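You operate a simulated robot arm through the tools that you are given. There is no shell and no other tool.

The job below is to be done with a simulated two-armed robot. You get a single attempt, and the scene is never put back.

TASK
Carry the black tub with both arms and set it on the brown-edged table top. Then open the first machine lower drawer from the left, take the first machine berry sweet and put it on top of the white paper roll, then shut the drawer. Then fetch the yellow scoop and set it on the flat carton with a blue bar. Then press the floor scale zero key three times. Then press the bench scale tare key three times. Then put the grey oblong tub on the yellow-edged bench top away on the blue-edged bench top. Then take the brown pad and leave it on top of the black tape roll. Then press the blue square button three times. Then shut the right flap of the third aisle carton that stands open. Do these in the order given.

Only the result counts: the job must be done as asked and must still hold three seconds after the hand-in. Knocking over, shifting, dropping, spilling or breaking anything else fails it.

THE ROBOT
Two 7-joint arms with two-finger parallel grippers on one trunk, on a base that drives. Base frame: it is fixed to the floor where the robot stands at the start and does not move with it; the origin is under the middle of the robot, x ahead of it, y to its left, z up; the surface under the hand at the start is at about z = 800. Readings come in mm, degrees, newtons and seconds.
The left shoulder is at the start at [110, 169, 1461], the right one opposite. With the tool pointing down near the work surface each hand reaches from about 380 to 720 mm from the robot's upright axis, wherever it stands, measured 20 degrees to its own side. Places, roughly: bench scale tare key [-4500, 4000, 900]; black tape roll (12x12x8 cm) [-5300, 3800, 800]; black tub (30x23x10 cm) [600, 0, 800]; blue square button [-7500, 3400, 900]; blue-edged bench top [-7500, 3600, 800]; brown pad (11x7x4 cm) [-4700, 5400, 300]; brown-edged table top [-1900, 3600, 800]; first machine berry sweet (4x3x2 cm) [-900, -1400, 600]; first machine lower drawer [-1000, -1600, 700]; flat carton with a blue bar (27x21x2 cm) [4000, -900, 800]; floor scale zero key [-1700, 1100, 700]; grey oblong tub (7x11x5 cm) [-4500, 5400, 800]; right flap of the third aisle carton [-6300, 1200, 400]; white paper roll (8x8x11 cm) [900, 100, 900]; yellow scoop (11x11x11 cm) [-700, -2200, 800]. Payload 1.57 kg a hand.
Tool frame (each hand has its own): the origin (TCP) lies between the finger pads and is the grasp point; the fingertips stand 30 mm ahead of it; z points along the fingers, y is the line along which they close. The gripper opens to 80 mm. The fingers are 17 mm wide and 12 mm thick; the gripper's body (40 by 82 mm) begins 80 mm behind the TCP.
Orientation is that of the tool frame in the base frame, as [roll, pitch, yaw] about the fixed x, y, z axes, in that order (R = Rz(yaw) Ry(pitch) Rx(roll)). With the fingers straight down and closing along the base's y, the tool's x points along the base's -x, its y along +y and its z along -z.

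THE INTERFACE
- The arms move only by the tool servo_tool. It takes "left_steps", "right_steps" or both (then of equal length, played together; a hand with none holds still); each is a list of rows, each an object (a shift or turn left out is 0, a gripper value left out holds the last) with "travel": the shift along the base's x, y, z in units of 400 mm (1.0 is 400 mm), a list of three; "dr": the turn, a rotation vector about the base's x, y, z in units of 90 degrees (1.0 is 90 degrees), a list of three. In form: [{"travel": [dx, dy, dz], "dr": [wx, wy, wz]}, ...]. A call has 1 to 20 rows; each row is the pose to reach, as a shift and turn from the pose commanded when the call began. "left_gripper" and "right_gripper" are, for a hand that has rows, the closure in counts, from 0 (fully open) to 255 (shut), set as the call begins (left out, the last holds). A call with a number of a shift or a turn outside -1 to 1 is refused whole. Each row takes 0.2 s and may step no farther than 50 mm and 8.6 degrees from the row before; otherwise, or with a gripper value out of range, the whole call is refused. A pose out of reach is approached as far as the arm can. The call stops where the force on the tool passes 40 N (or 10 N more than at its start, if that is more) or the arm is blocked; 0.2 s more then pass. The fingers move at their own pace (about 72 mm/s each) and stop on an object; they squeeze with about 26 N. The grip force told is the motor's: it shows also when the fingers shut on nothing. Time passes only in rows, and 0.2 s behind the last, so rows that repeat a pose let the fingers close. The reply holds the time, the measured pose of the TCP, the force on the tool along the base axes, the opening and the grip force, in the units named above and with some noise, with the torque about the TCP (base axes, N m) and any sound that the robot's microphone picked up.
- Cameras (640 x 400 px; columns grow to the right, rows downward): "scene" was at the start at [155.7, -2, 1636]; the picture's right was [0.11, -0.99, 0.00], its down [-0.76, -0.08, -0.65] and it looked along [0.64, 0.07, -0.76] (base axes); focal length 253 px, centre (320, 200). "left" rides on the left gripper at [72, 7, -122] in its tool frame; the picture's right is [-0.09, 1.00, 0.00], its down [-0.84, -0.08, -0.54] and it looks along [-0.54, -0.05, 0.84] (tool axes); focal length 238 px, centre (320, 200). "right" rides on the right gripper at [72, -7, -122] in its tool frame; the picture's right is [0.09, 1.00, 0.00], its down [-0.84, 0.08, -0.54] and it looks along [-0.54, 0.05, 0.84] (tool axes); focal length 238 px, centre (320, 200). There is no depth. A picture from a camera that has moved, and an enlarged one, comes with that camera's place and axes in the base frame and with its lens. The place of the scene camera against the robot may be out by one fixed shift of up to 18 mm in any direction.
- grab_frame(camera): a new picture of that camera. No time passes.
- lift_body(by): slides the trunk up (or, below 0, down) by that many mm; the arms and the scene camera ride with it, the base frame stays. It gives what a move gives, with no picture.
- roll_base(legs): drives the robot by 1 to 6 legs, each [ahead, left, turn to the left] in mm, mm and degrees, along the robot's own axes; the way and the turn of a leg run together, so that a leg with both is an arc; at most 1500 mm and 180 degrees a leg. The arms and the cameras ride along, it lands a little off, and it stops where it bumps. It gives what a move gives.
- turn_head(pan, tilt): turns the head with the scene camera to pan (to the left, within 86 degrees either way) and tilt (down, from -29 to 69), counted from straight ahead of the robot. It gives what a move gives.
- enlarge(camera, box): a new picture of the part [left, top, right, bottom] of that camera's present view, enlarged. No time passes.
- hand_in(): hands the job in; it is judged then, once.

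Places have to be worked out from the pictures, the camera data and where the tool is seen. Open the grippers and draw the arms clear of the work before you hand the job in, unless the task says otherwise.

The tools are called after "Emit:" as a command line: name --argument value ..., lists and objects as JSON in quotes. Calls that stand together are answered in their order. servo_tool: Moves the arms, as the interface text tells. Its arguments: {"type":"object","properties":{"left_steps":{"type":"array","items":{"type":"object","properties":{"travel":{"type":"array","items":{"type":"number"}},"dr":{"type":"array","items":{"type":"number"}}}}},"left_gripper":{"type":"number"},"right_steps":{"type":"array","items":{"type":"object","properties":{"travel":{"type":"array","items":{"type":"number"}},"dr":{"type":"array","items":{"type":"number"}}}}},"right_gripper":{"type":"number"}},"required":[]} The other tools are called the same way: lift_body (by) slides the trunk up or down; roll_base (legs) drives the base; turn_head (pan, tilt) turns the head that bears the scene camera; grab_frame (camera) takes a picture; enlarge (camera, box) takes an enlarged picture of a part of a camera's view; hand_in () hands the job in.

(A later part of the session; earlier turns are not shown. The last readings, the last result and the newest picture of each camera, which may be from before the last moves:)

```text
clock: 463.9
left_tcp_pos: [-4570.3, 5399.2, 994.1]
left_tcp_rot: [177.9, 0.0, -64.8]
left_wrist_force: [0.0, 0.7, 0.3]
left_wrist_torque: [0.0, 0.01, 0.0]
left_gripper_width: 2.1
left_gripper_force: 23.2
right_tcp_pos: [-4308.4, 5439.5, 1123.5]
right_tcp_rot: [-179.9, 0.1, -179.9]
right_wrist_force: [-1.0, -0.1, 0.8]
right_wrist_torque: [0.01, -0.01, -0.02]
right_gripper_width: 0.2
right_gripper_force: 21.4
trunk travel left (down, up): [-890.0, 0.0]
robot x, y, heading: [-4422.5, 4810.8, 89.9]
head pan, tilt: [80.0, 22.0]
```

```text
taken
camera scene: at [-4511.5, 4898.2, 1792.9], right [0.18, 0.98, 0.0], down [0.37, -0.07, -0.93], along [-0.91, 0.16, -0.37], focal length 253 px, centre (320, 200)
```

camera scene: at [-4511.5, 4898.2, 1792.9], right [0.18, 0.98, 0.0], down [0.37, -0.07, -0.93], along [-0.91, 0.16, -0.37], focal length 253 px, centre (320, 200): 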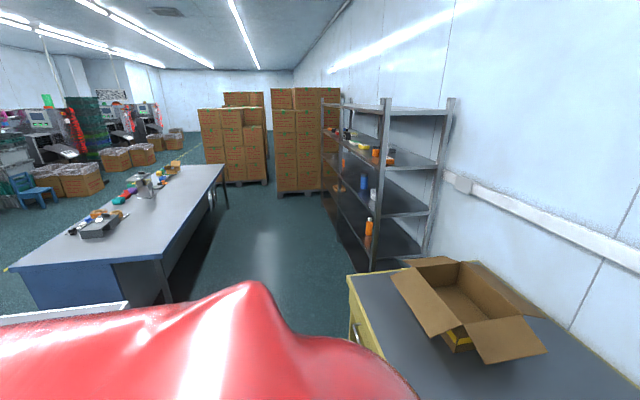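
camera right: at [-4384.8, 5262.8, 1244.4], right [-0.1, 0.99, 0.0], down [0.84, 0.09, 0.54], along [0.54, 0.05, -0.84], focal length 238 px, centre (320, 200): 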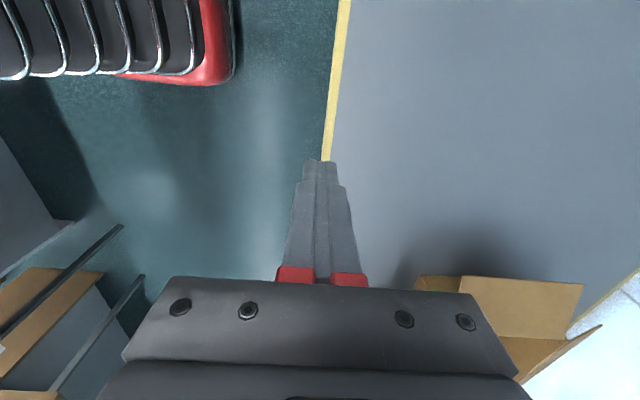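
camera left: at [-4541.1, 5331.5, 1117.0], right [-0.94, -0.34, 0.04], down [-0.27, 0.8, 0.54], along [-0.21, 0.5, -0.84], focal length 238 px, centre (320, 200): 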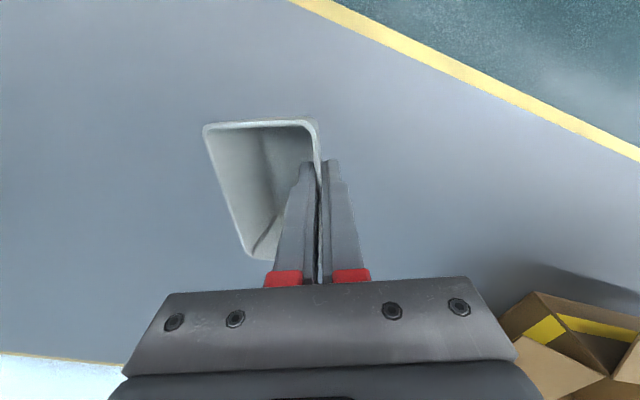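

Blue bench spans x −8700…−6100, y 3230–4090, and the back aisle continues along it. I'll back off the yellow bench, face west and drive to x≈−6900.

Emit:
roll_base --legs '[[-175, 0, 0], [0, 0, 90], [1240, 0, 0], [1240, 0, 0]]'

Emit:
turn_head --pan 60 --tilt 30

Emit:
grab_frame --camera "scene"

Emit:
grab_frame --camera "left"

```text
clock: 480.9
left_tcp_pos: [-7480.0, 4485.3, 994.3]
left_tcp_rot: [177.7, 0.0, 25.5]
left_wrist_force: [0.1, 0.5, -0.8]
left_wrist_torque: [-0.01, 0.03, 0.01]
left_gripper_width: 1.9
left_gripper_force: 23.8
right_tcp_pos: [-7518.8, 4747.0, 1123.5]
right_tcp_rot: [-179.9, 0.1, -89.7]
right_wrist_force: [0.7, -0.8, 0.6]
right_wrist_torque: [0.02, 0.0, -0.02]
right_gripper_width: 0.0
right_gripper_force: 21.0
trunk travel left (down, up): [-890.0, 0.0]
robot x, y, heading: [-6890.7, 4641.2, -179.9]
head pan, tilt: [80.0, 22.0]
```

```text
clock: 481.7
left_tcp_pos: [-7479.0, 4486.5, 995.0]
left_tcp_rot: [177.9, 0.0, 25.4]
left_wrist_force: [-0.1, -0.4, -1.4]
left_wrist_torque: [0.0, 0.0, 0.0]
left_gripper_width: 2.1
left_gripper_force: 23.9
right_tcp_pos: [-7519.5, 4748.2, 1121.2]
right_tcp_rot: [-179.9, 0.1, -89.6]
right_wrist_force: [0.7, -0.3, 0.2]
right_wrist_torque: [0.02, -0.04, 0.01]
right_gripper_width: 0.0
right_gripper_force: 21.0
trunk travel left (down, up): [-890.0, 0.0]
robot x, y, heading: [-6892.1, 4644.9, -179.8]
head pan, tilt: [60.0, 30.0]
```

```text
taken
camera scene: at [-7019.6, 4550.2, 1780.1], right [-0.87, 0.49, 0.0], down [0.25, 0.43, -0.87], along [-0.43, -0.75, -0.5], focal length 253 px, centre (320, 200)
```

scene: 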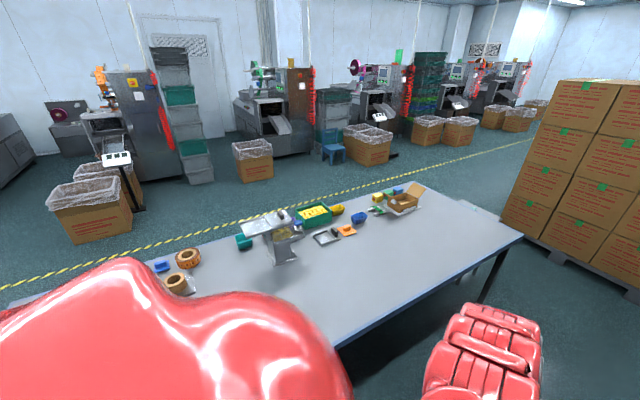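

```text
taken
camera left: at [-7414.2, 4513.6, 1116.0], right [0.35, -0.94, 0.04], down [-0.8, -0.27, 0.54], along [-0.49, -0.22, -0.84], focal length 238 px, centre (320, 200)
```

left: 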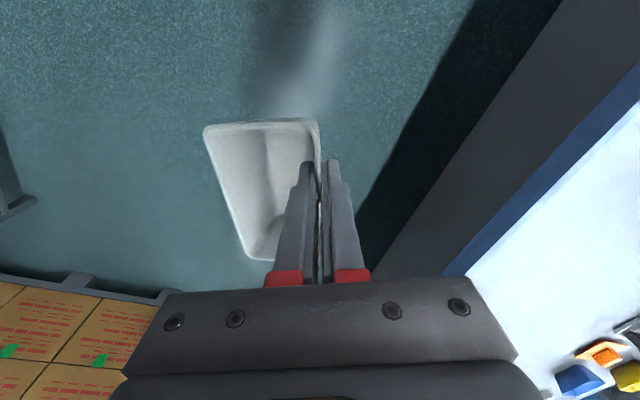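

The back half of the blue bench is free. I'll turn to face it and move ahead so the left hand (tub) is over about (−6740, 3870).

Emit:
roll_base --legs '[[0, 0, 89.8], [190, 0, 0]]'

Emit:
turn_head --pan 0 --tilt 45

Emit:
grab_frame --camera "scene"

Emit:
grab_frame --camera "left"

```text
clock: 487.1
left_tcp_pos: [-6737.9, 3866.8, 995.2]
left_tcp_rot: [177.9, 0.1, 115.5]
left_wrist_force: [0.5, 0.8, -1.0]
left_wrist_torque: [-0.01, 0.0, 0.01]
left_gripper_width: 2.1
left_gripper_force: 23.7
right_tcp_pos: [-6999.9, 3824.9, 1124.1]
right_tcp_rot: [179.9, 0.1, 0.5]
right_wrist_force: [-0.3, 0.3, -0.1]
right_wrist_torque: [-0.06, 0.0, -0.03]
right_gripper_width: 0.0
right_gripper_force: 20.7
trunk travel left (down, up): [-890.0, 0.0]
robot x, y, heading: [-6892.9, 4449.9, -89.6]
head pan, tilt: [60.0, 30.0]
```

```text
clock: 488.4
left_tcp_pos: [-6737.1, 3864.8, 993.6]
left_tcp_rot: [177.8, 0.1, 115.4]
left_wrist_force: [-0.2, 0.0, -0.2]
left_wrist_torque: [0.0, 0.01, -0.01]
left_gripper_width: 2.1
left_gripper_force: 23.4
right_tcp_pos: [-6999.5, 3823.3, 1122.4]
right_tcp_rot: [-180.0, 0.1, 0.4]
right_wrist_force: [-0.2, 0.3, 0.1]
right_wrist_torque: [0.04, 0.01, -0.03]
right_gripper_width: 0.0
right_gripper_force: 21.4
trunk travel left (down, up): [-890.0, 0.0]
robot x, y, heading: [-6892.4, 4449.3, -89.8]
head pan, tilt: [0.0, 45.0]
```

```text
taken
camera scene: at [-6892.4, 4277.7, 1757.4], right [-1.0, -0.01, 0.0], down [0.0, 0.71, -0.71], along [0.0, -0.71, -0.71], focal length 253 px, centre (320, 200)
```

scene: 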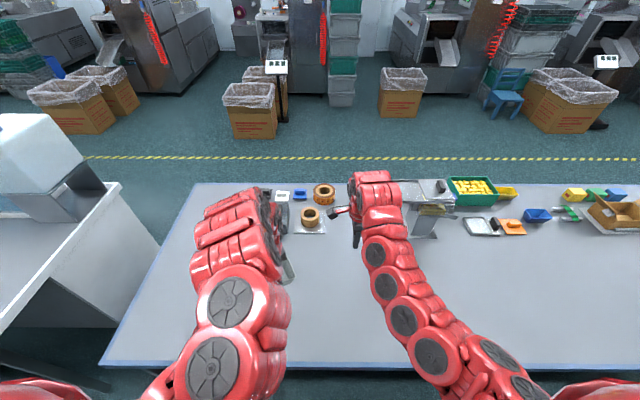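

```text
taken
camera left: at [-6767.5, 3928.8, 1115.8], right [0.94, 0.35, 0.04], down [0.27, -0.8, 0.54], along [0.22, -0.49, -0.84], focal length 238 px, centre (320, 200)
```

left: 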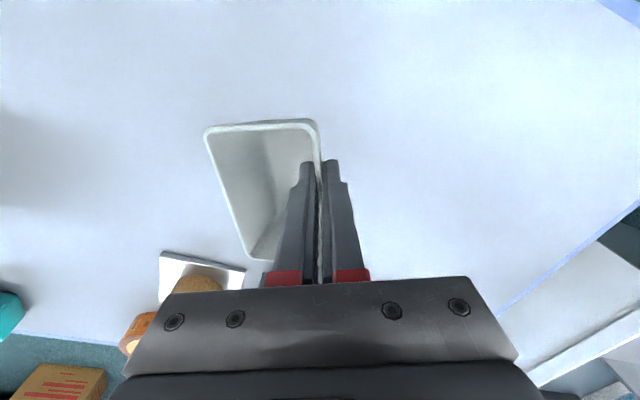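

Clear surface below. Lowering the trunk 105 mm, then the arm slowly to contact.

Emit:
lift_body --by -105

Emit:
servo_tool --left_steps '[{"travel": [0, 0, -0.012]}, {"travel": [0, 0, -0.024]}, {"travel": [0, 0, -0.036]}, {"travel": [0, 0, -0.048]}]'

```text
clock: 489.8
left_tcp_pos: [-6737.6, 3865.7, 890.4]
left_tcp_rot: [177.8, 0.0, 115.4]
left_wrist_force: [-1.0, -0.1, 0.4]
left_wrist_torque: [0.04, -0.02, -0.03]
left_gripper_width: 1.9
left_gripper_force: 23.6
right_tcp_pos: [-6999.4, 3823.8, 1018.7]
right_tcp_rot: [-180.0, 0.0, 0.3]
right_wrist_force: [0.1, -0.4, 0.0]
right_wrist_torque: [-0.01, -0.01, -0.01]
right_gripper_width: 0.1
right_gripper_force: 21.0
trunk travel left (down, up): [-785.0, 105.0]
robot x, y, heading: [-6894.1, 4452.5, -89.3]
head pan, tilt: [0.0, 45.0]
```

```text
clock: 490.8
left_tcp_pos: [-6738.1, 3863.9, 869.5]
left_tcp_rot: [177.8, 0.0, 115.5]
left_wrist_force: [-0.1, 0.7, 0.0]
left_wrist_torque: [0.01, -0.03, 0.0]
left_gripper_width: 1.8
left_gripper_force: 23.9
right_tcp_pos: [-6998.9, 3823.8, 1019.6]
right_tcp_rot: [-179.9, 0.1, 0.3]
right_wrist_force: [-0.6, 0.2, 0.6]
right_wrist_torque: [-0.02, -0.02, -0.01]
right_gripper_width: 0.0
right_gripper_force: 21.3
trunk travel left (down, up): [-785.0, 105.0]
robot x, y, heading: [-6894.2, 4450.1, -89.8]
head pan, tilt: [0.0, 45.0]
```

Emit:
servo_tool --left_steps '[{"travel": [0, 0, -0.008]}, {"travel": [0, 0, -0.016]}, {"travel": [0, 0, -0.024]}, {"travel": [0, 0, -0.032]}]'

Emit:
grab_frame --camera "left"

```text
clock: 491.8
left_tcp_pos: [-6737.4, 3865.2, 857.3]
left_tcp_rot: [177.7, 0.0, 115.6]
left_wrist_force: [0.3, 0.2, 1.5]
left_wrist_torque: [-0.11, 0.05, 0.02]
left_gripper_width: 1.8
left_gripper_force: 23.6
right_tcp_pos: [-6999.5, 3824.7, 1018.3]
right_tcp_rot: [-179.9, 0.1, 0.4]
right_wrist_force: [0.1, -0.8, -0.3]
right_wrist_torque: [0.0, 0.02, -0.02]
right_gripper_width: 0.0
right_gripper_force: 21.1
trunk travel left (down, up): [-785.0, 105.0]
robot x, y, heading: [-6892.2, 4449.4, -89.5]
head pan, tilt: [0.0, 45.0]
```

```text
taken
camera left: at [-6767.1, 3929.8, 979.4], right [0.94, 0.35, 0.04], down [0.27, -0.8, 0.54], along [0.22, -0.49, -0.84], focal length 238 px, centre (320, 200)
```

left: 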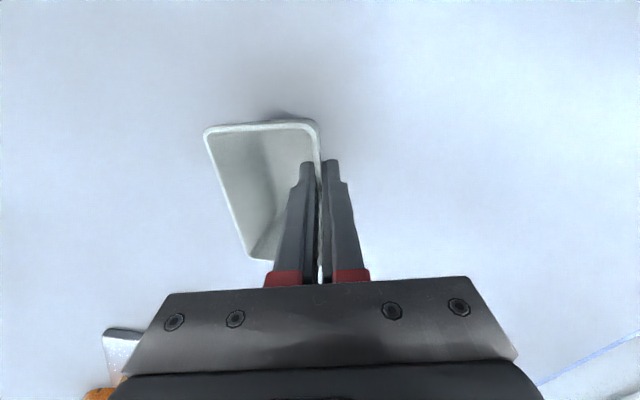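

Light contact. A few mm more, then open gently to ~40 mm.

Emit:
servo_tool --left_steps '[{"travel": [0, 0, -0.008]}, {"travel": [0, 0, -0.014]}]'

Emit:
servo_tool --left_steps '[{"travel": [0, 0, 0]}, {"travel": [0, 0, 0]}, {"travel": [0, 0, 0]}]' --left_gripper 150

Emit:
grab_frame --camera "left"

```text
clock: 492.4
left_tcp_pos: [-6738.0, 3866.1, 853.2]
left_tcp_rot: [177.9, -0.1, 115.4]
left_wrist_force: [3.3, 1.6, 17.8]
left_wrist_torque: [-0.21, 0.38, 0.04]
left_gripper_width: 2.6
left_gripper_force: 24.0
right_tcp_pos: [-6999.1, 3825.1, 1018.9]
right_tcp_rot: [-179.8, 0.0, 0.4]
right_wrist_force: [-0.4, -0.4, 0.0]
right_wrist_torque: [0.01, -0.05, -0.05]
right_gripper_width: 0.0
right_gripper_force: 21.7
trunk travel left (down, up): [-785.0, 105.0]
robot x, y, heading: [-6892.5, 4448.4, -89.5]
head pan, tilt: [0.0, 45.0]
```

```text
clock: 493.1
left_tcp_pos: [-6737.4, 3864.8, 851.0]
left_tcp_rot: [177.8, -0.1, 115.5]
left_wrist_force: [-0.3, -0.5, 0.3]
left_wrist_torque: [0.0, -0.02, 0.0]
left_gripper_width: 33.1
left_gripper_force: 0.1
right_tcp_pos: [-6998.7, 3823.7, 1017.4]
right_tcp_rot: [-179.9, 0.2, 0.3]
right_wrist_force: [0.5, 0.5, -0.4]
right_wrist_torque: [-0.01, -0.01, 0.0]
right_gripper_width: 0.0
right_gripper_force: 21.4
trunk travel left (down, up): [-785.0, 105.0]
robot x, y, heading: [-6892.6, 4449.0, -89.7]
head pan, tilt: [0.0, 45.0]
```

```text
taken
camera left: at [-6767.8, 3929.1, 973.2], right [0.94, 0.35, 0.04], down [0.27, -0.8, 0.54], along [0.22, -0.49, -0.84], focal length 238 px, centre (320, 200)
```

left: 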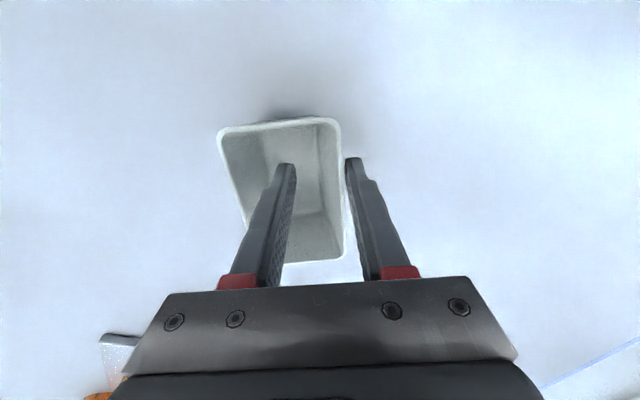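

The tub stands upright on the bench. Lifting the hand clear.

Emit:
servo_tool --left_steps '[{"travel": [0.002, 0, 0.03]}, {"travel": [0.004, 0, 0.08]}, {"travel": [0.004, 0, 0.16]}, {"travel": [0.004, 0, 0.26]}, {"travel": [0.004, 0, 0.33]}]'

Emit:
grab_frame --camera "left"

Emit:
grab_frame --camera "right"

Emit:
enlarge --camera "scene" --box '[380, 150, 640, 260]'

```text
clock: 494.4
left_tcp_pos: [-6738.5, 3833.9, 972.3]
left_tcp_rot: [177.6, 0.0, 115.6]
left_wrist_force: [-0.7, -0.7, -0.9]
left_wrist_torque: [0.03, 0.01, -0.01]
left_gripper_width: 33.1
left_gripper_force: 0.0
left hand out of reach, approached as far as the arm can: row 3, 4, 5
right_tcp_pos: [-7000.2, 3825.3, 1017.9]
right_tcp_rot: [179.9, -0.1, 0.5]
right_wrist_force: [0.4, 0.0, -1.1]
right_wrist_torque: [-0.03, -0.05, 0.0]
right_gripper_width: 0.0
right_gripper_force: 21.5
trunk travel left (down, up): [-785.0, 105.0]
robot x, y, heading: [-6892.2, 4449.8, -89.5]
head pan, tilt: [0.0, 45.0]
```

```text
taken
camera left: at [-6768.4, 3898.5, 1094.1], right [0.94, 0.35, 0.04], down [0.27, -0.8, 0.54], along [0.22, -0.49, -0.84], focal length 238 px, centre (320, 200)
```

left: 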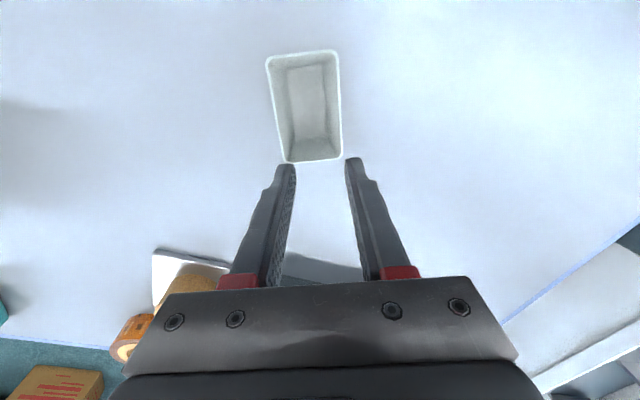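

```text
taken
camera right: at [-6929.3, 3831.2, 1140.4], right [0.1, -1.0, 0.0], down [-0.84, -0.08, 0.54], along [-0.54, -0.05, -0.84], focal length 238 px, centre (320, 200)
```

right: 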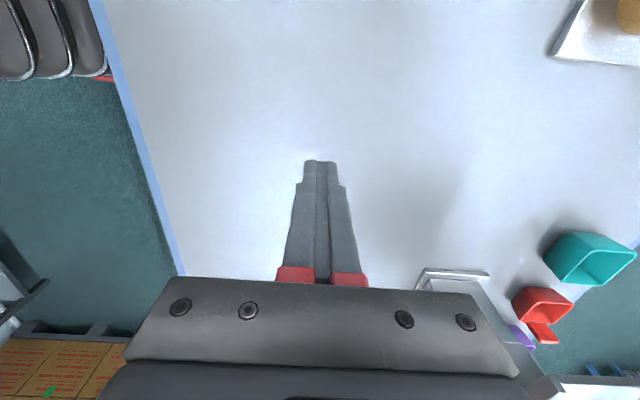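

```text
2.46 times, centred on (510, 205) of scene
camera zoom: at [-6895.9, 4280.2, 1652.9], right [-1.0, -0.01, 0.0], down [0.0, 0.71, -0.71], along [0.01, -0.71, -0.71], focal length 624 px, centre (-148, 188)
```

zoom: 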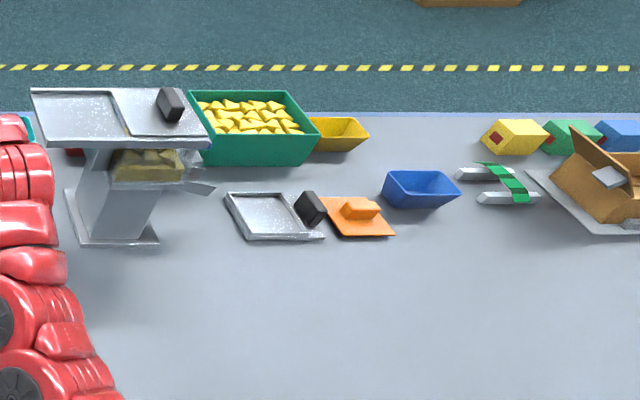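

The tub is placed on the blue bench. Next the brown pad: back off, turn east and drive to x≈−4750, then face the yellow bench.

Emit:
roll_base --legs '[[-200, 0, 0], [0, 0, 89.6], [1080, 0, 0], [1080, 0, 0], [0, 0, 90]]'

Emit:
turn_head --pan 0 --tilt 45

Emit:
grab_frame --camera "scene"

```text
clock: 513.9
left_tcp_pos: [-4887.8, 5245.8, 970.9]
left_tcp_rot: [177.6, -0.2, -64.8]
left_wrist_force: [-0.2, 0.3, 0.9]
left_wrist_torque: [0.01, -0.01, -0.01]
left_gripper_width: 33.2
left_gripper_force: 0.1
right_tcp_pos: [-4625.3, 5253.4, 1017.8]
right_tcp_rot: [-180.0, 0.2, -179.9]
right_wrist_force: [0.0, 0.0, 0.4]
right_wrist_torque: [-0.01, 0.0, -0.02]
right_gripper_width: 0.0
right_gripper_force: 21.2
trunk travel left (down, up): [-785.0, 105.0]
robot x, y, heading: [-4735.5, 4629.6, 90.1]
head pan, tilt: [0.0, 45.0]
```

```text
clock: 514.5
left_tcp_pos: [-4888.4, 5245.8, 971.3]
left_tcp_rot: [177.7, -0.2, -64.8]
left_wrist_force: [0.0, 0.5, -0.6]
left_wrist_torque: [-0.02, 0.0, 0.01]
left_gripper_width: 33.0
left_gripper_force: 0.2
right_tcp_pos: [-4626.5, 5252.3, 1017.1]
right_tcp_rot: [-179.9, 0.1, -180.0]
right_wrist_force: [1.0, 0.0, -0.2]
right_wrist_torque: [0.03, 0.0, -0.02]
right_gripper_width: 0.0
right_gripper_force: 20.7
trunk travel left (down, up): [-785.0, 105.0]
robot x, y, heading: [-4733.7, 4625.3, 90.0]
head pan, tilt: [0.0, 45.0]
```

```text
taken
camera scene: at [-4737.9, 4777.3, 1652.5], right [1.0, 0.0, 0.0], down [0.0, -0.71, -0.71], along [0.0, 0.71, -0.71], focal length 253 px, centre (320, 200)
```

scene: 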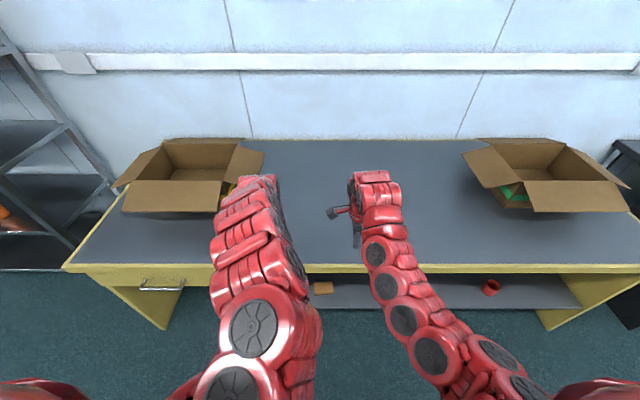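

Emit:
enlarge --camera "scene" --box '[260, 250, 400, 330]'

```text
4.57 times, centred on (330, 290) of scene
camera zoom: at [-4737.9, 4777.3, 1652.5], right [1.0, 0.0, 0.0], down [0.0, -0.71, -0.71], along [0.0, 0.71, -0.71], focal length 1158 px, centre (274, -211)
```

zoom: 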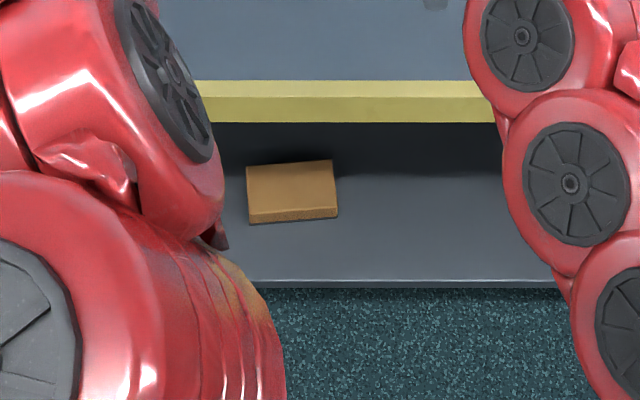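

The pad (110 along x × 70 × 40) lies on the low shelf ~75 mm behind its front edge and under the bench top. I'll back up 65 mm and lower the trunk so cameras and arms can work at shelf height.

Emit:
roll_base --legs '[[-70, 0, 0]]'

Emit:
lift_body --by -560

Emit:
turn_head --pan 0 --tilt 30

Emit:
grab_frame --camera "scene"

Emit:
grab_frame --camera "right"

```text
clock: 515.5
left_tcp_pos: [-4887.2, 5178.0, 970.7]
left_tcp_rot: [177.7, -0.1, -64.8]
left_wrist_force: [-0.1, 0.1, -0.1]
left_wrist_torque: [-0.01, 0.0, 0.04]
left_gripper_width: 32.8
left_gripper_force: 0.1
right_tcp_pos: [-4625.2, 5184.8, 1017.4]
right_tcp_rot: [-179.8, 0.1, 180.0]
right_wrist_force: [0.1, 0.3, -0.2]
right_wrist_torque: [0.01, 0.0, -0.03]
right_gripper_width: 0.1
right_gripper_force: 21.2
trunk travel left (down, up): [-785.0, 105.0]
robot x, y, heading: [-4735.2, 4561.8, 90.1]
head pan, tilt: [0.0, 45.0]
```

```text
refused: -560 is not a number from -400 to 400
```

```text
clock: 516.3
left_tcp_pos: [-4888.1, 5176.2, 972.0]
left_tcp_rot: [177.7, -0.1, -64.7]
left_wrist_force: [-0.2, -0.1, 0.3]
left_wrist_torque: [0.0, 0.0, 0.02]
left_gripper_width: 33.0
left_gripper_force: 0.1
right_tcp_pos: [-4625.8, 5184.1, 1017.9]
right_tcp_rot: [-179.9, 0.1, 179.9]
right_wrist_force: [-0.5, 0.0, -0.1]
right_wrist_torque: [0.0, 0.01, -0.01]
right_gripper_width: 0.0
right_gripper_force: 21.5
trunk travel left (down, up): [-785.0, 105.0]
robot x, y, heading: [-4736.3, 4557.3, 90.0]
head pan, tilt: [0.0, 30.0]
```

```text
taken
camera scene: at [-4737.9, 4716.6, 1675.2], right [1.0, 0.0, 0.0], down [0.0, -0.5, -0.87], along [0.0, 0.87, -0.5], focal length 253 px, centre (320, 200)
```

scene: 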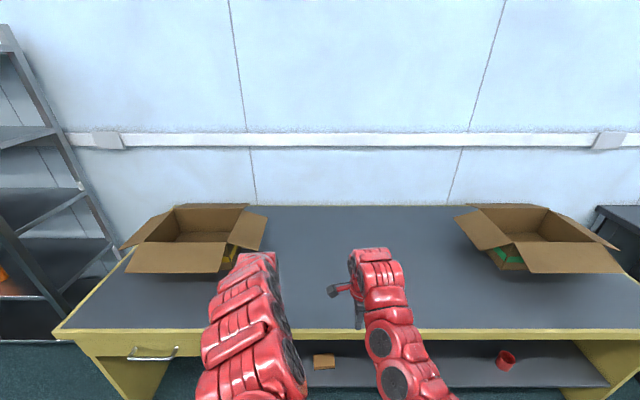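

```text
taken
camera right: at [-4697.3, 5176.7, 1140.1], right [-0.09, 1.0, 0.0], down [0.84, 0.08, 0.54], along [0.54, 0.05, -0.84], focal length 238 px, centre (320, 200)
```

right: 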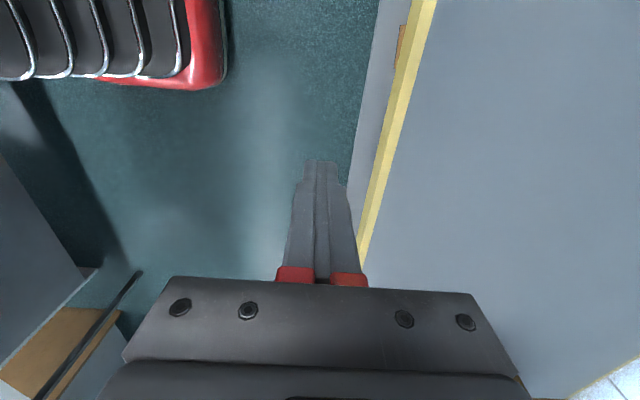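

The lift is limited to 400 mm per call. I'll strafe right 115 mm so the left arm can drag the pad forward and the right arm can then grasp it, and lower the trunk in two moves.

Emit:
roll_base --legs '[[0, -115, 0]]'

Emit:
lift_body --by -400

Emit:
lift_body --by -160

Emit:
grab_frame --camera "scene"

Emit:
grab_frame --camera "left"

Emit:
grab_frame --camera "right"

```text
clock: 517.5
left_tcp_pos: [-4773.7, 5176.1, 971.3]
left_tcp_rot: [177.8, -0.1, -64.8]
left_wrist_force: [-0.5, -0.5, 0.1]
left_wrist_torque: [-0.02, 0.02, 0.01]
left_gripper_width: 32.9
left_gripper_force: 0.0
right_tcp_pos: [-4511.2, 5184.6, 1018.8]
right_tcp_rot: [-179.8, 0.1, -179.9]
right_wrist_force: [-0.3, 0.0, -0.3]
right_wrist_torque: [0.02, 0.02, 0.03]
right_gripper_width: 0.0
right_gripper_force: 21.4
trunk travel left (down, up): [-785.0, 105.0]
robot x, y, heading: [-4622.9, 4557.4, 89.8]
head pan, tilt: [0.0, 30.0]
```

```text
clock: 521.3
left_tcp_pos: [-4772.6, 5176.5, 570.7]
left_tcp_rot: [177.7, -0.3, -64.9]
left_wrist_force: [-0.4, -0.5, 0.0]
left_wrist_torque: [0.0, 0.0, 0.01]
left_gripper_width: 33.0
left_gripper_force: 0.0
right_tcp_pos: [-4510.6, 5183.5, 617.8]
right_tcp_rot: [-180.0, 0.0, -179.9]
right_wrist_force: [-0.7, 0.4, -0.4]
right_wrist_torque: [0.0, 0.02, 0.0]
right_gripper_width: 0.1
right_gripper_force: 21.0
trunk travel left (down, up): [-385.0, 505.0]
robot x, y, heading: [-4621.2, 4558.5, 90.1]
head pan, tilt: [0.0, 30.0]
```

```text
clock: 523.1
left_tcp_pos: [-4775.4, 5175.3, 411.0]
left_tcp_rot: [177.7, -0.2, -64.8]
left_wrist_force: [-0.5, 0.4, 0.8]
left_wrist_torque: [-0.03, -0.01, 0.0]
left_gripper_width: 32.9
left_gripper_force: 0.0
right_tcp_pos: [-4511.0, 5184.1, 457.6]
right_tcp_rot: [-179.9, 0.0, -179.9]
right_wrist_force: [-0.6, -0.2, -0.6]
right_wrist_torque: [-0.01, 0.03, 0.0]
right_gripper_width: 0.3
right_gripper_force: 21.5
trunk travel left (down, up): [-225.0, 665.0]
robot x, y, heading: [-4623.6, 4554.3, 90.1]
head pan, tilt: [0.0, 30.0]
```

```text
taken
camera scene: at [-4623.4, 4717.6, 1115.2], right [1.0, 0.0, 0.0], down [0.0, -0.5, -0.87], along [0.0, 0.87, -0.5], focal length 253 px, centre (320, 200)
```

scene: 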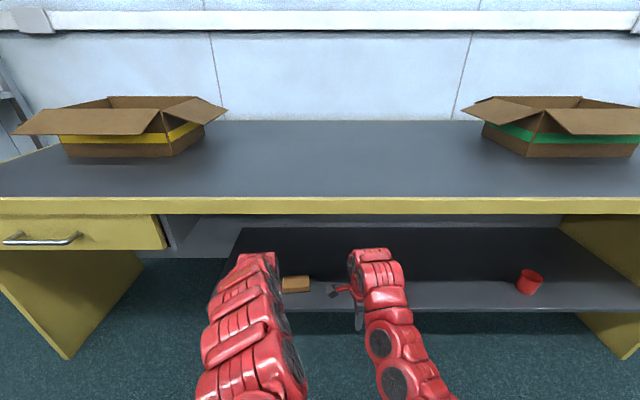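

```text
taken
camera left: at [-4745.6, 5109.8, 532.9], right [-0.94, -0.34, 0.04], down [-0.27, 0.8, 0.54], along [-0.21, 0.49, -0.84], focal length 238 px, centre (320, 200)
```

left: 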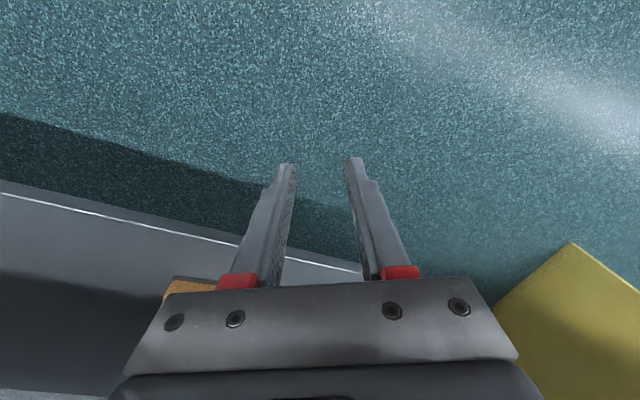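

```text
taken
camera right: at [-4583.1, 5177.2, 579.7], right [-0.09, 1.0, 0.0], down [0.84, 0.08, 0.54], along [0.54, 0.05, -0.84], focal length 238 px, centre (320, 200)
```

right: 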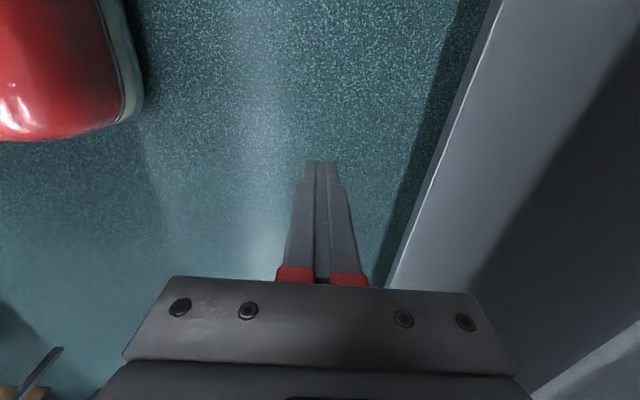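

Emit:
enlarge --camera "scene" --box '[240, 240, 380, 330]'

```text
4.44 times, centred on (310, 285) of scene
camera zoom: at [-4623.4, 4717.6, 1115.2], right [1.0, 0.0, 0.0], down [0.0, -0.5, -0.87], along [0.0, 0.87, -0.5], focal length 1126 px, centre (364, -178)
```

zoom: 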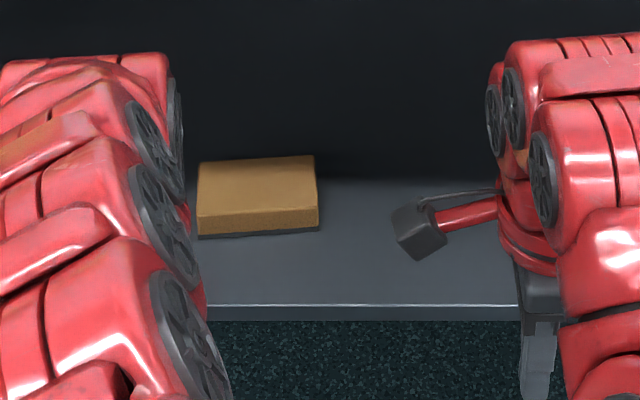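

Shelf front edge ≈ y 5322, z≈331; pad ~5390–5450 in y, x −4776…−4673. I'll turn the left hand to square (yaw) and then pitch it 45° forward while moving in, to see the pad closely.

Emit:
servo_tool --left_steps '[{"travel": [0.02, 0.02, 0], "dr": [0, 0, -0.07]}, {"travel": [0.04, 0.04, 0], "dr": [0, 0, -0.14]}, {"travel": [0.07, 0.05, 0], "dr": [0, 0, -0.21]}, {"travel": [0.1, 0.05, 0], "dr": [0, 0, -0.279]}]' --left_gripper 0

Emit:
servo_tool --left_steps '[{"travel": [0.01, 0.05, 0], "dr": [0.08, 0, 0]}, {"travel": [0.02, 0.1, 0], "dr": [0.16, 0, 0]}, {"travel": [0.03, 0.16, 0], "dr": [0.24, 0, 0]}, {"travel": [0.03, 0.22, 0], "dr": [0.32, 0, 0]}, {"travel": [0.03, 0.28, 0], "dr": [0.4, 0, 0]}, {"travel": [0.03, 0.33, 0], "dr": [0.47, 0, 0]}, {"travel": [0.03, 0.33, 0], "dr": [0.5, 0, 0]}]'

Emit:
grab_frame --camera "left"

Emit:
grab_frame --camera "scene"

```text
clock: 524.1
left_tcp_pos: [-4734.8, 5195.9, 411.3]
left_tcp_rot: [177.6, -0.2, -89.9]
left_wrist_force: [-0.8, 0.1, -0.2]
left_wrist_torque: [0.0, 0.01, 0.04]
left_gripper_width: 80.2
left_gripper_force: 0.0
right_tcp_pos: [-4512.1, 5184.7, 457.1]
right_tcp_rot: [180.0, 0.1, -179.9]
right_wrist_force: [0.4, -0.1, -0.2]
right_wrist_torque: [-0.02, -0.02, 0.0]
right_gripper_width: 0.0
right_gripper_force: 21.2
trunk travel left (down, up): [-225.0, 665.0]
robot x, y, heading: [-4623.5, 4554.9, 90.0]
head pan, tilt: [0.0, 30.0]
```

```text
clock: 525.7
left_tcp_pos: [-4721.7, 5328.6, 411.5]
left_tcp_rot: [177.9, 45.0, -89.8]
left_wrist_force: [0.2, 0.0, -0.2]
left_wrist_torque: [0.0, 0.02, -0.03]
left_gripper_width: 80.3
left_gripper_force: 0.0
right_tcp_pos: [-4511.0, 5184.9, 459.1]
right_tcp_rot: [-179.8, 0.0, -180.0]
right_wrist_force: [0.6, 0.6, 0.8]
right_wrist_torque: [-0.02, -0.03, -0.02]
right_gripper_width: 0.0
right_gripper_force: 21.4
trunk travel left (down, up): [-225.0, 665.0]
robot x, y, heading: [-4623.6, 4558.8, 90.2]
head pan, tilt: [0.0, 30.0]
```

```text
taken
camera left: at [-4724.1, 5190.6, 446.9], right [-1.0, 0.04, 0.09], down [0.1, 0.21, 0.97], along [0.02, 0.98, -0.22], focal length 238 px, centre (320, 200)
```

left: 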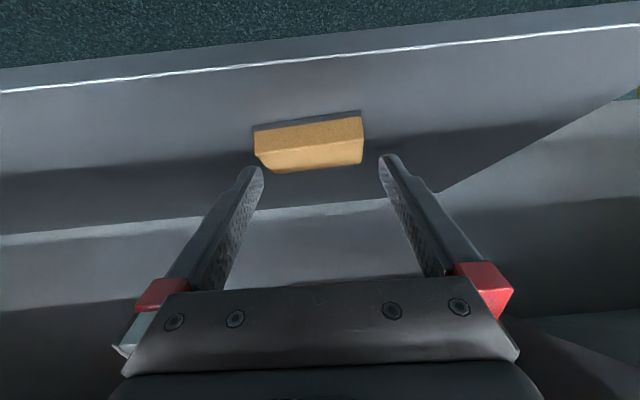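

```text
taken
camera scene: at [-4623.4, 4717.8, 1115.1], right [1.0, 0.0, 0.0], down [0.0, -0.5, -0.87], along [0.0, 0.87, -0.5], focal length 253 px, centre (320, 200)
```

scene: 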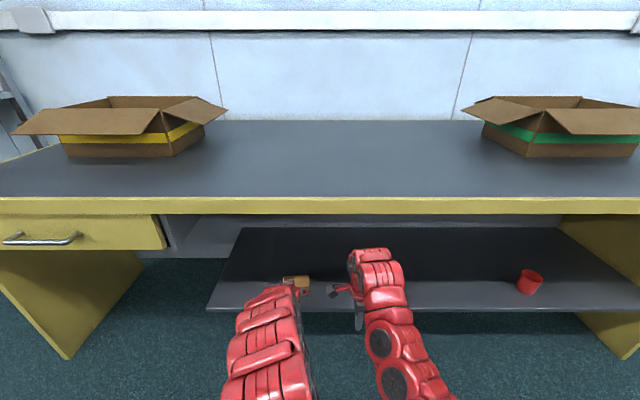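

Emit:
enlarge --camera "left" --box '[220, 40, 420, 200]'

```text
2.50 times, centred on (320, 120) of left
camera zoom: at [-4724.1, 5190.6, 446.9], right [-1.0, 0.04, 0.09], down [0.1, 0.21, 0.97], along [0.02, 0.98, -0.22], focal length 596 px, centre (320, 400)
```

zoom: 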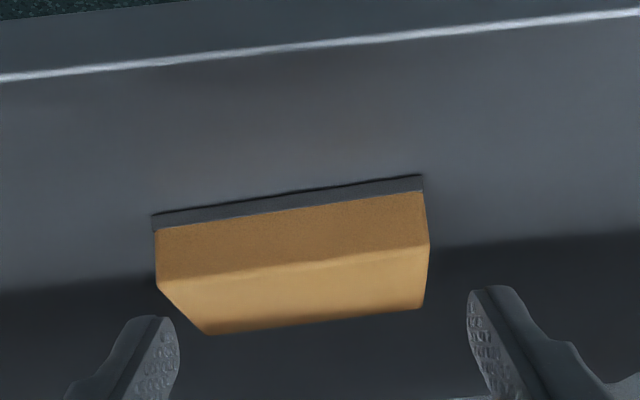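

Measured: pad ≈106×60×28 mm, back face y≈5460, slightly rotated. I'll nudge the base 60 mm ahead, pass the open fingers over the pad and set them down behind it.

Emit:
roll_base --legs '[[60, 0, 0]]'

Emit:
servo_tool --left_steps '[{"travel": [0.008, 0.07, 0.01]}, {"travel": [0.015, 0.14, 0.01]}, {"travel": [0.018, 0.22, 0.01]}]'

Emit:
grab_frame --camera "left"

Emit:
grab_frame --camera "right"

```text
clock: 526.7
left_tcp_pos: [-4722.4, 5388.0, 410.8]
left_tcp_rot: [177.9, 44.9, -89.8]
left_wrist_force: [0.2, 0.7, 0.1]
left_wrist_torque: [0.03, 0.01, 0.0]
left_gripper_width: 80.0
left_gripper_force: 0.2
right_tcp_pos: [-4511.5, 5245.2, 457.2]
right_tcp_rot: [-179.9, 0.0, -179.9]
right_wrist_force: [0.1, 0.2, 0.3]
right_wrist_torque: [-0.02, 0.02, 0.0]
right_gripper_width: 0.0
right_gripper_force: 21.4
trunk travel left (down, up): [-225.0, 665.0]
robot x, y, heading: [-4624.3, 4617.7, 90.2]
head pan, tilt: [0.0, 30.0]
```

```text
clock: 527.5
left_tcp_pos: [-4713.2, 5475.6, 415.3]
left_tcp_rot: [178.0, 44.8, -89.7]
left_wrist_force: [0.5, 0.0, 0.3]
left_wrist_torque: [0.01, 0.02, 0.0]
left_gripper_width: 79.9
left_gripper_force: 0.0
right_tcp_pos: [-4511.9, 5245.0, 458.6]
right_tcp_rot: [-179.9, 0.0, -179.9]
right_wrist_force: [-0.6, 0.5, 0.2]
right_wrist_torque: [0.02, -0.03, 0.01]
right_gripper_width: 0.0
right_gripper_force: 21.2
trunk travel left (down, up): [-225.0, 665.0]
robot x, y, heading: [-4622.4, 4616.2, 89.9]
head pan, tilt: [0.0, 30.0]
```

```text
taken
camera left: at [-4715.9, 5337.8, 450.6], right [-1.0, 0.04, 0.09], down [0.1, 0.21, 0.97], along [0.02, 0.98, -0.22], focal length 238 px, centre (320, 200)
```

left: 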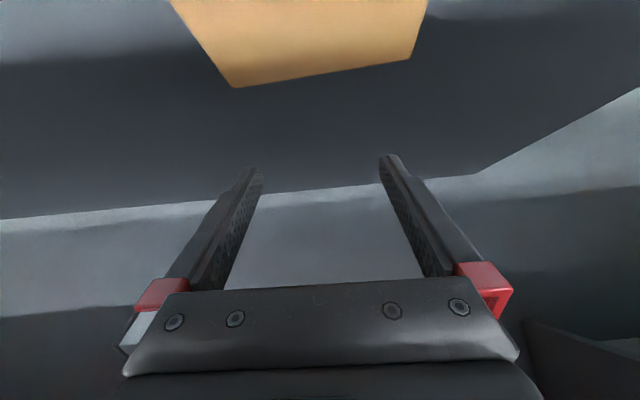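

```text
taken
camera right: at [-4582.8, 5237.1, 579.4], right [-0.09, 1.0, 0.0], down [0.84, 0.08, 0.54], along [0.54, 0.05, -0.84], focal length 238 px, centre (320, 200)
```

right: 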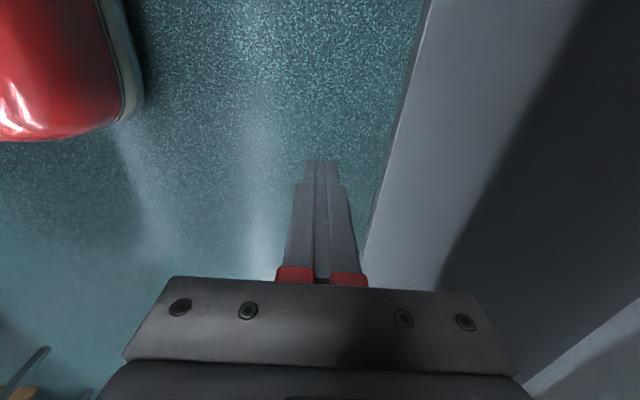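

Pad's back edge is at y≈5458–5465. Lowering the fingertips behind it.

Emit:
servo_tool --left_steps '[{"travel": [0, 0.01, -0.04]}, {"travel": [0, 0.012, -0.08]}, {"travel": [0, 0.012, -0.12]}, {"travel": [0, 0.012, -0.14]}]'

Emit:
grab_frame --camera "left"

```text
clock: 528.5
left_tcp_pos: [-4715.9, 5469.4, 375.2]
left_tcp_rot: [177.7, 44.8, -89.8]
left_wrist_force: [1.0, 0.0, -0.6]
left_wrist_torque: [-0.01, 0.0, -0.03]
left_gripper_width: 80.3
left_gripper_force: 0.1
left hand out of reach, approached as far as the arm can: row 2, 3, 4
right_tcp_pos: [-4511.4, 5244.9, 458.2]
right_tcp_rot: [-179.8, 0.1, -179.9]
right_wrist_force: [0.4, 0.1, -0.4]
right_wrist_torque: [0.01, -0.03, 0.02]
right_gripper_width: 0.0
right_gripper_force: 21.0
trunk travel left (down, up): [-225.0, 665.0]
robot x, y, heading: [-4624.4, 4620.9, 90.0]
head pan, tilt: [0.0, 30.0]
```

```text
taken
camera left: at [-4718.8, 5331.7, 411.1], right [-1.0, 0.04, 0.09], down [0.1, 0.21, 0.97], along [0.01, 0.98, -0.22], focal length 238 px, centre (320, 200)
```

left: 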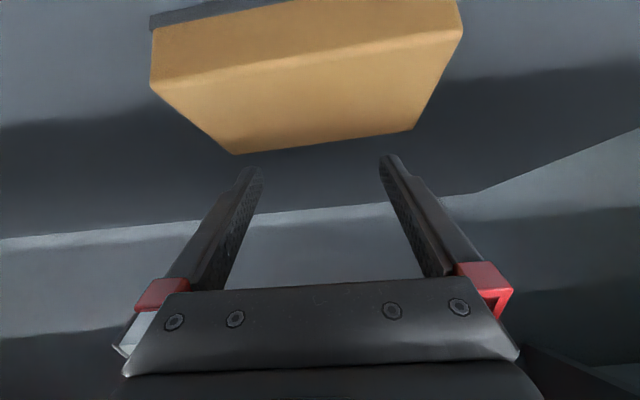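

Emit:
roll_base --legs '[[18, 0, 0]]'

Emit:
lift_body --by -22

Emit:
grab_frame --camera "left"

```text
clock: 529.3
left_tcp_pos: [-4715.2, 5488.6, 375.5]
left_tcp_rot: [177.8, 44.9, -89.8]
left_wrist_force: [-0.2, 0.2, 0.6]
left_wrist_torque: [-0.01, 0.0, -0.01]
left_gripper_width: 79.8
left_gripper_force: 0.1
right_tcp_pos: [-4511.3, 5261.3, 459.1]
right_tcp_rot: [-179.9, 0.0, -180.0]
right_wrist_force: [0.3, -0.1, -0.5]
right_wrist_torque: [0.0, -0.02, 0.01]
right_gripper_width: 0.0
right_gripper_force: 21.4
trunk travel left (down, up): [-225.0, 665.0]
robot x, y, heading: [-4625.3, 4633.9, 90.1]
head pan, tilt: [0.0, 30.0]
```

```text
clock: 530.0
left_tcp_pos: [-4716.8, 5487.9, 354.8]
left_tcp_rot: [177.8, 44.9, -89.8]
left_wrist_force: [0.6, -0.3, -0.6]
left_wrist_torque: [0.0, -0.02, 0.0]
left_gripper_width: 79.9
left_gripper_force: 0.1
right_tcp_pos: [-4510.0, 5261.5, 435.8]
right_tcp_rot: [-179.9, 0.0, -179.9]
right_wrist_force: [0.3, 0.3, -0.4]
right_wrist_torque: [-0.01, 0.01, -0.01]
right_gripper_width: 0.1
right_gripper_force: 21.4
trunk travel left (down, up): [-203.0, 687.0]
robot x, y, heading: [-4620.0, 4631.0, 89.7]
head pan, tilt: [0.0, 30.0]
```

```text
taken
camera left: at [-4718.4, 5349.6, 389.4], right [-1.0, 0.04, 0.09], down [0.1, 0.21, 0.97], along [0.02, 0.98, -0.22], focal length 238 px, centre (320, 200)
```

left: 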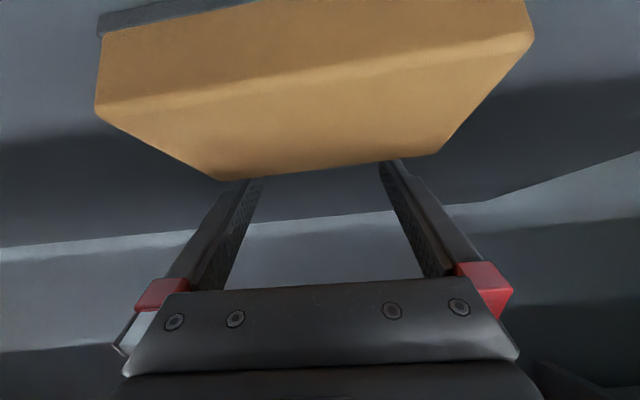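

Tips are behind the pad. Dragging it towards the front edge, ~110 mm, watching forces.

Emit:
servo_tool --left_steps '[{"travel": [0, -0.05, 0]}, {"travel": [0, -0.1, -0.005]}, {"travel": [0, -0.15, -0.005]}, {"travel": [0, -0.2, -0.005]}, {"travel": [0, -0.24, -0.005]}]'

Emit:
grab_frame --camera "left"

Emit:
enlarge --camera "scene" --box '[220, 220, 400, 340]'

```text
clock: 531.2
left_tcp_pos: [-4715.0, 5391.1, 352.7]
left_tcp_rot: [177.8, 44.9, -89.8]
left_wrist_force: [1.1, 1.2, 3.4]
left_wrist_torque: [-0.06, 0.18, -0.04]
left_gripper_width: 80.1
left_gripper_force: 0.1
right_tcp_pos: [-4511.2, 5260.8, 436.4]
right_tcp_rot: [-179.9, 0.0, -179.9]
right_wrist_force: [-0.2, 0.2, -0.5]
right_wrist_torque: [0.02, 0.0, 0.0]
right_gripper_width: 0.1
right_gripper_force: 21.2
trunk travel left (down, up): [-203.0, 687.0]
robot x, y, heading: [-4621.2, 4634.9, 90.3]
head pan, tilt: [0.0, 30.0]
```

```text
taken
camera left: at [-4717.5, 5253.3, 388.6], right [-1.0, 0.04, 0.09], down [0.1, 0.21, 0.97], along [0.02, 0.98, -0.22], focal length 238 px, centre (320, 200)
```

left: 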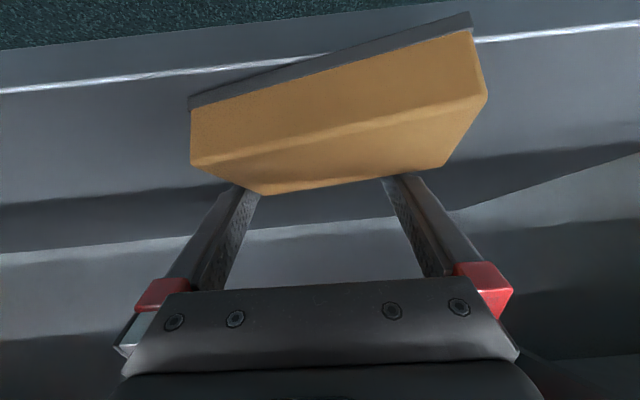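

```text
3.33 times, centred on (310, 280) of scene
camera zoom: at [-4623.2, 4794.8, 1093.3], right [1.0, 0.0, 0.0], down [0.0, -0.5, -0.87], along [0.0, 0.87, -0.5], focal length 844 px, centre (353, -67)
```

zoom: 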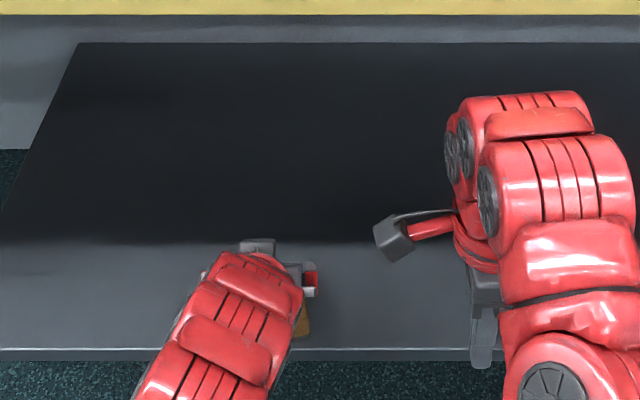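

The pad moved but rotated ~12°, since one finger slipped off its end (pad centre x≈−4725). I'll back the fingers off, narrow them to ~48 mm, recentre and drag again to square it.

Emit:
servo_tool --left_steps '[{"travel": [0, 0.05, 0]}, {"travel": [-0.01, 0.1, 0.0]}, {"travel": [-0.025, 0.1, 0.0]}, {"travel": [-0.03, 0.1, 0.0]}]' --left_gripper 100

Emit:
grab_frame --camera "left"

```text
clock: 532.2
left_tcp_pos: [-4727.4, 5431.9, 352.4]
left_tcp_rot: [177.9, 44.8, -89.8]
left_wrist_force: [0.2, 0.2, 0.1]
left_wrist_torque: [-0.01, 0.01, -0.03]
left_gripper_width: 48.5
left_gripper_force: 0.1
right_tcp_pos: [-4511.9, 5261.8, 435.6]
right_tcp_rot: [-179.9, 0.0, -179.9]
right_wrist_force: [0.2, -0.2, 0.3]
right_wrist_torque: [-0.01, -0.01, -0.01]
right_gripper_width: 0.0
right_gripper_force: 21.2
trunk travel left (down, up): [-203.0, 687.0]
robot x, y, heading: [-4625.4, 4635.1, 89.9]
head pan, tilt: [0.0, 30.0]
```

```text
taken
camera left: at [-4730.1, 5293.9, 387.2], right [-1.0, 0.04, 0.09], down [0.1, 0.21, 0.97], along [0.02, 0.98, -0.22], focal length 238 px, centre (320, 200)
```

left: 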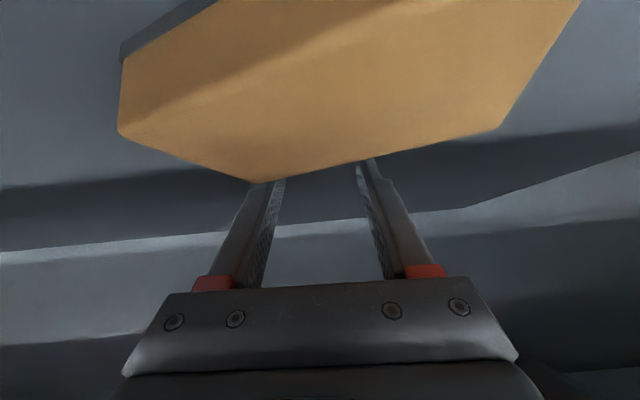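

The pad sits further to −x and rotated ~20°. Shift the fingers 22 mm more to −x so both bear on its back, then drag.

Emit:
servo_tool --left_steps '[{"travel": [-0.03, 0.02, 0.0]}, {"travel": [-0.055, 0.02, 0.0]}, {"travel": [-0.055, 0.02, 0.0]}]'

Emit:
servo_tool --left_steps '[{"travel": [0, -0.04, 0]}, {"travel": [0, -0.08, 0]}, {"travel": [0, -0.11, 0]}, {"travel": [0, -0.14, 0]}]'

Emit:
grab_frame --camera "left"

```text
clock: 533.0
left_tcp_pos: [-4749.3, 5440.2, 352.1]
left_tcp_rot: [177.7, 44.7, -89.8]
left_wrist_force: [0.0, 0.5, 0.8]
left_wrist_torque: [-0.02, 0.0, -0.03]
left_gripper_width: 48.5
left_gripper_force: 0.1
right_tcp_pos: [-4510.3, 5262.5, 436.9]
right_tcp_rot: [-179.9, 0.0, -179.8]
right_wrist_force: [-0.3, -0.3, -0.5]
right_wrist_torque: [0.02, -0.04, -0.01]
right_gripper_width: 0.2
right_gripper_force: 21.7
trunk travel left (down, up): [-203.0, 687.0]
robot x, y, heading: [-4620.2, 4632.5, 89.9]
head pan, tilt: [0.0, 30.0]
```

```text
clock: 534.0
left_tcp_pos: [-4749.5, 5382.4, 352.0]
left_tcp_rot: [177.8, 44.9, -89.9]
left_wrist_force: [-0.6, 1.9, 4.6]
left_wrist_torque: [-0.06, -0.14, 0.09]
left_gripper_width: 48.7
left_gripper_force: 0.0
right_tcp_pos: [-4510.7, 5261.9, 435.4]
right_tcp_rot: [-179.9, 0.0, -179.9]
right_wrist_force: [-0.5, 0.7, 0.9]
right_wrist_torque: [0.01, -0.04, -0.01]
right_gripper_width: 0.1
right_gripper_force: 21.4
trunk travel left (down, up): [-203.0, 687.0]
robot x, y, heading: [-4620.5, 4634.4, 90.0]
head pan, tilt: [0.0, 30.0]
```

```text
taken
camera left: at [-4751.8, 5245.1, 388.0], right [-1.0, 0.04, 0.09], down [0.1, 0.21, 0.97], along [0.02, 0.98, -0.22], focal length 238 px, centre (320, 200)
```

left: 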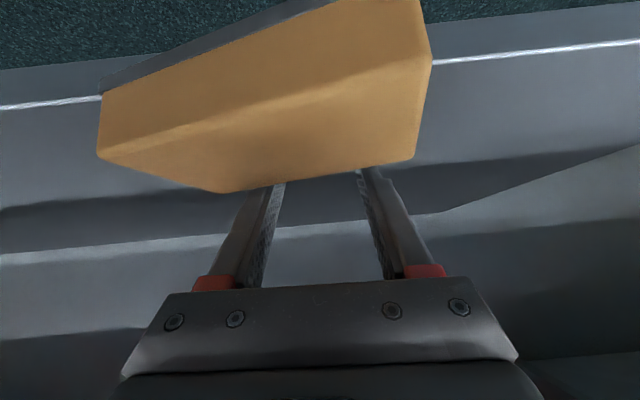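

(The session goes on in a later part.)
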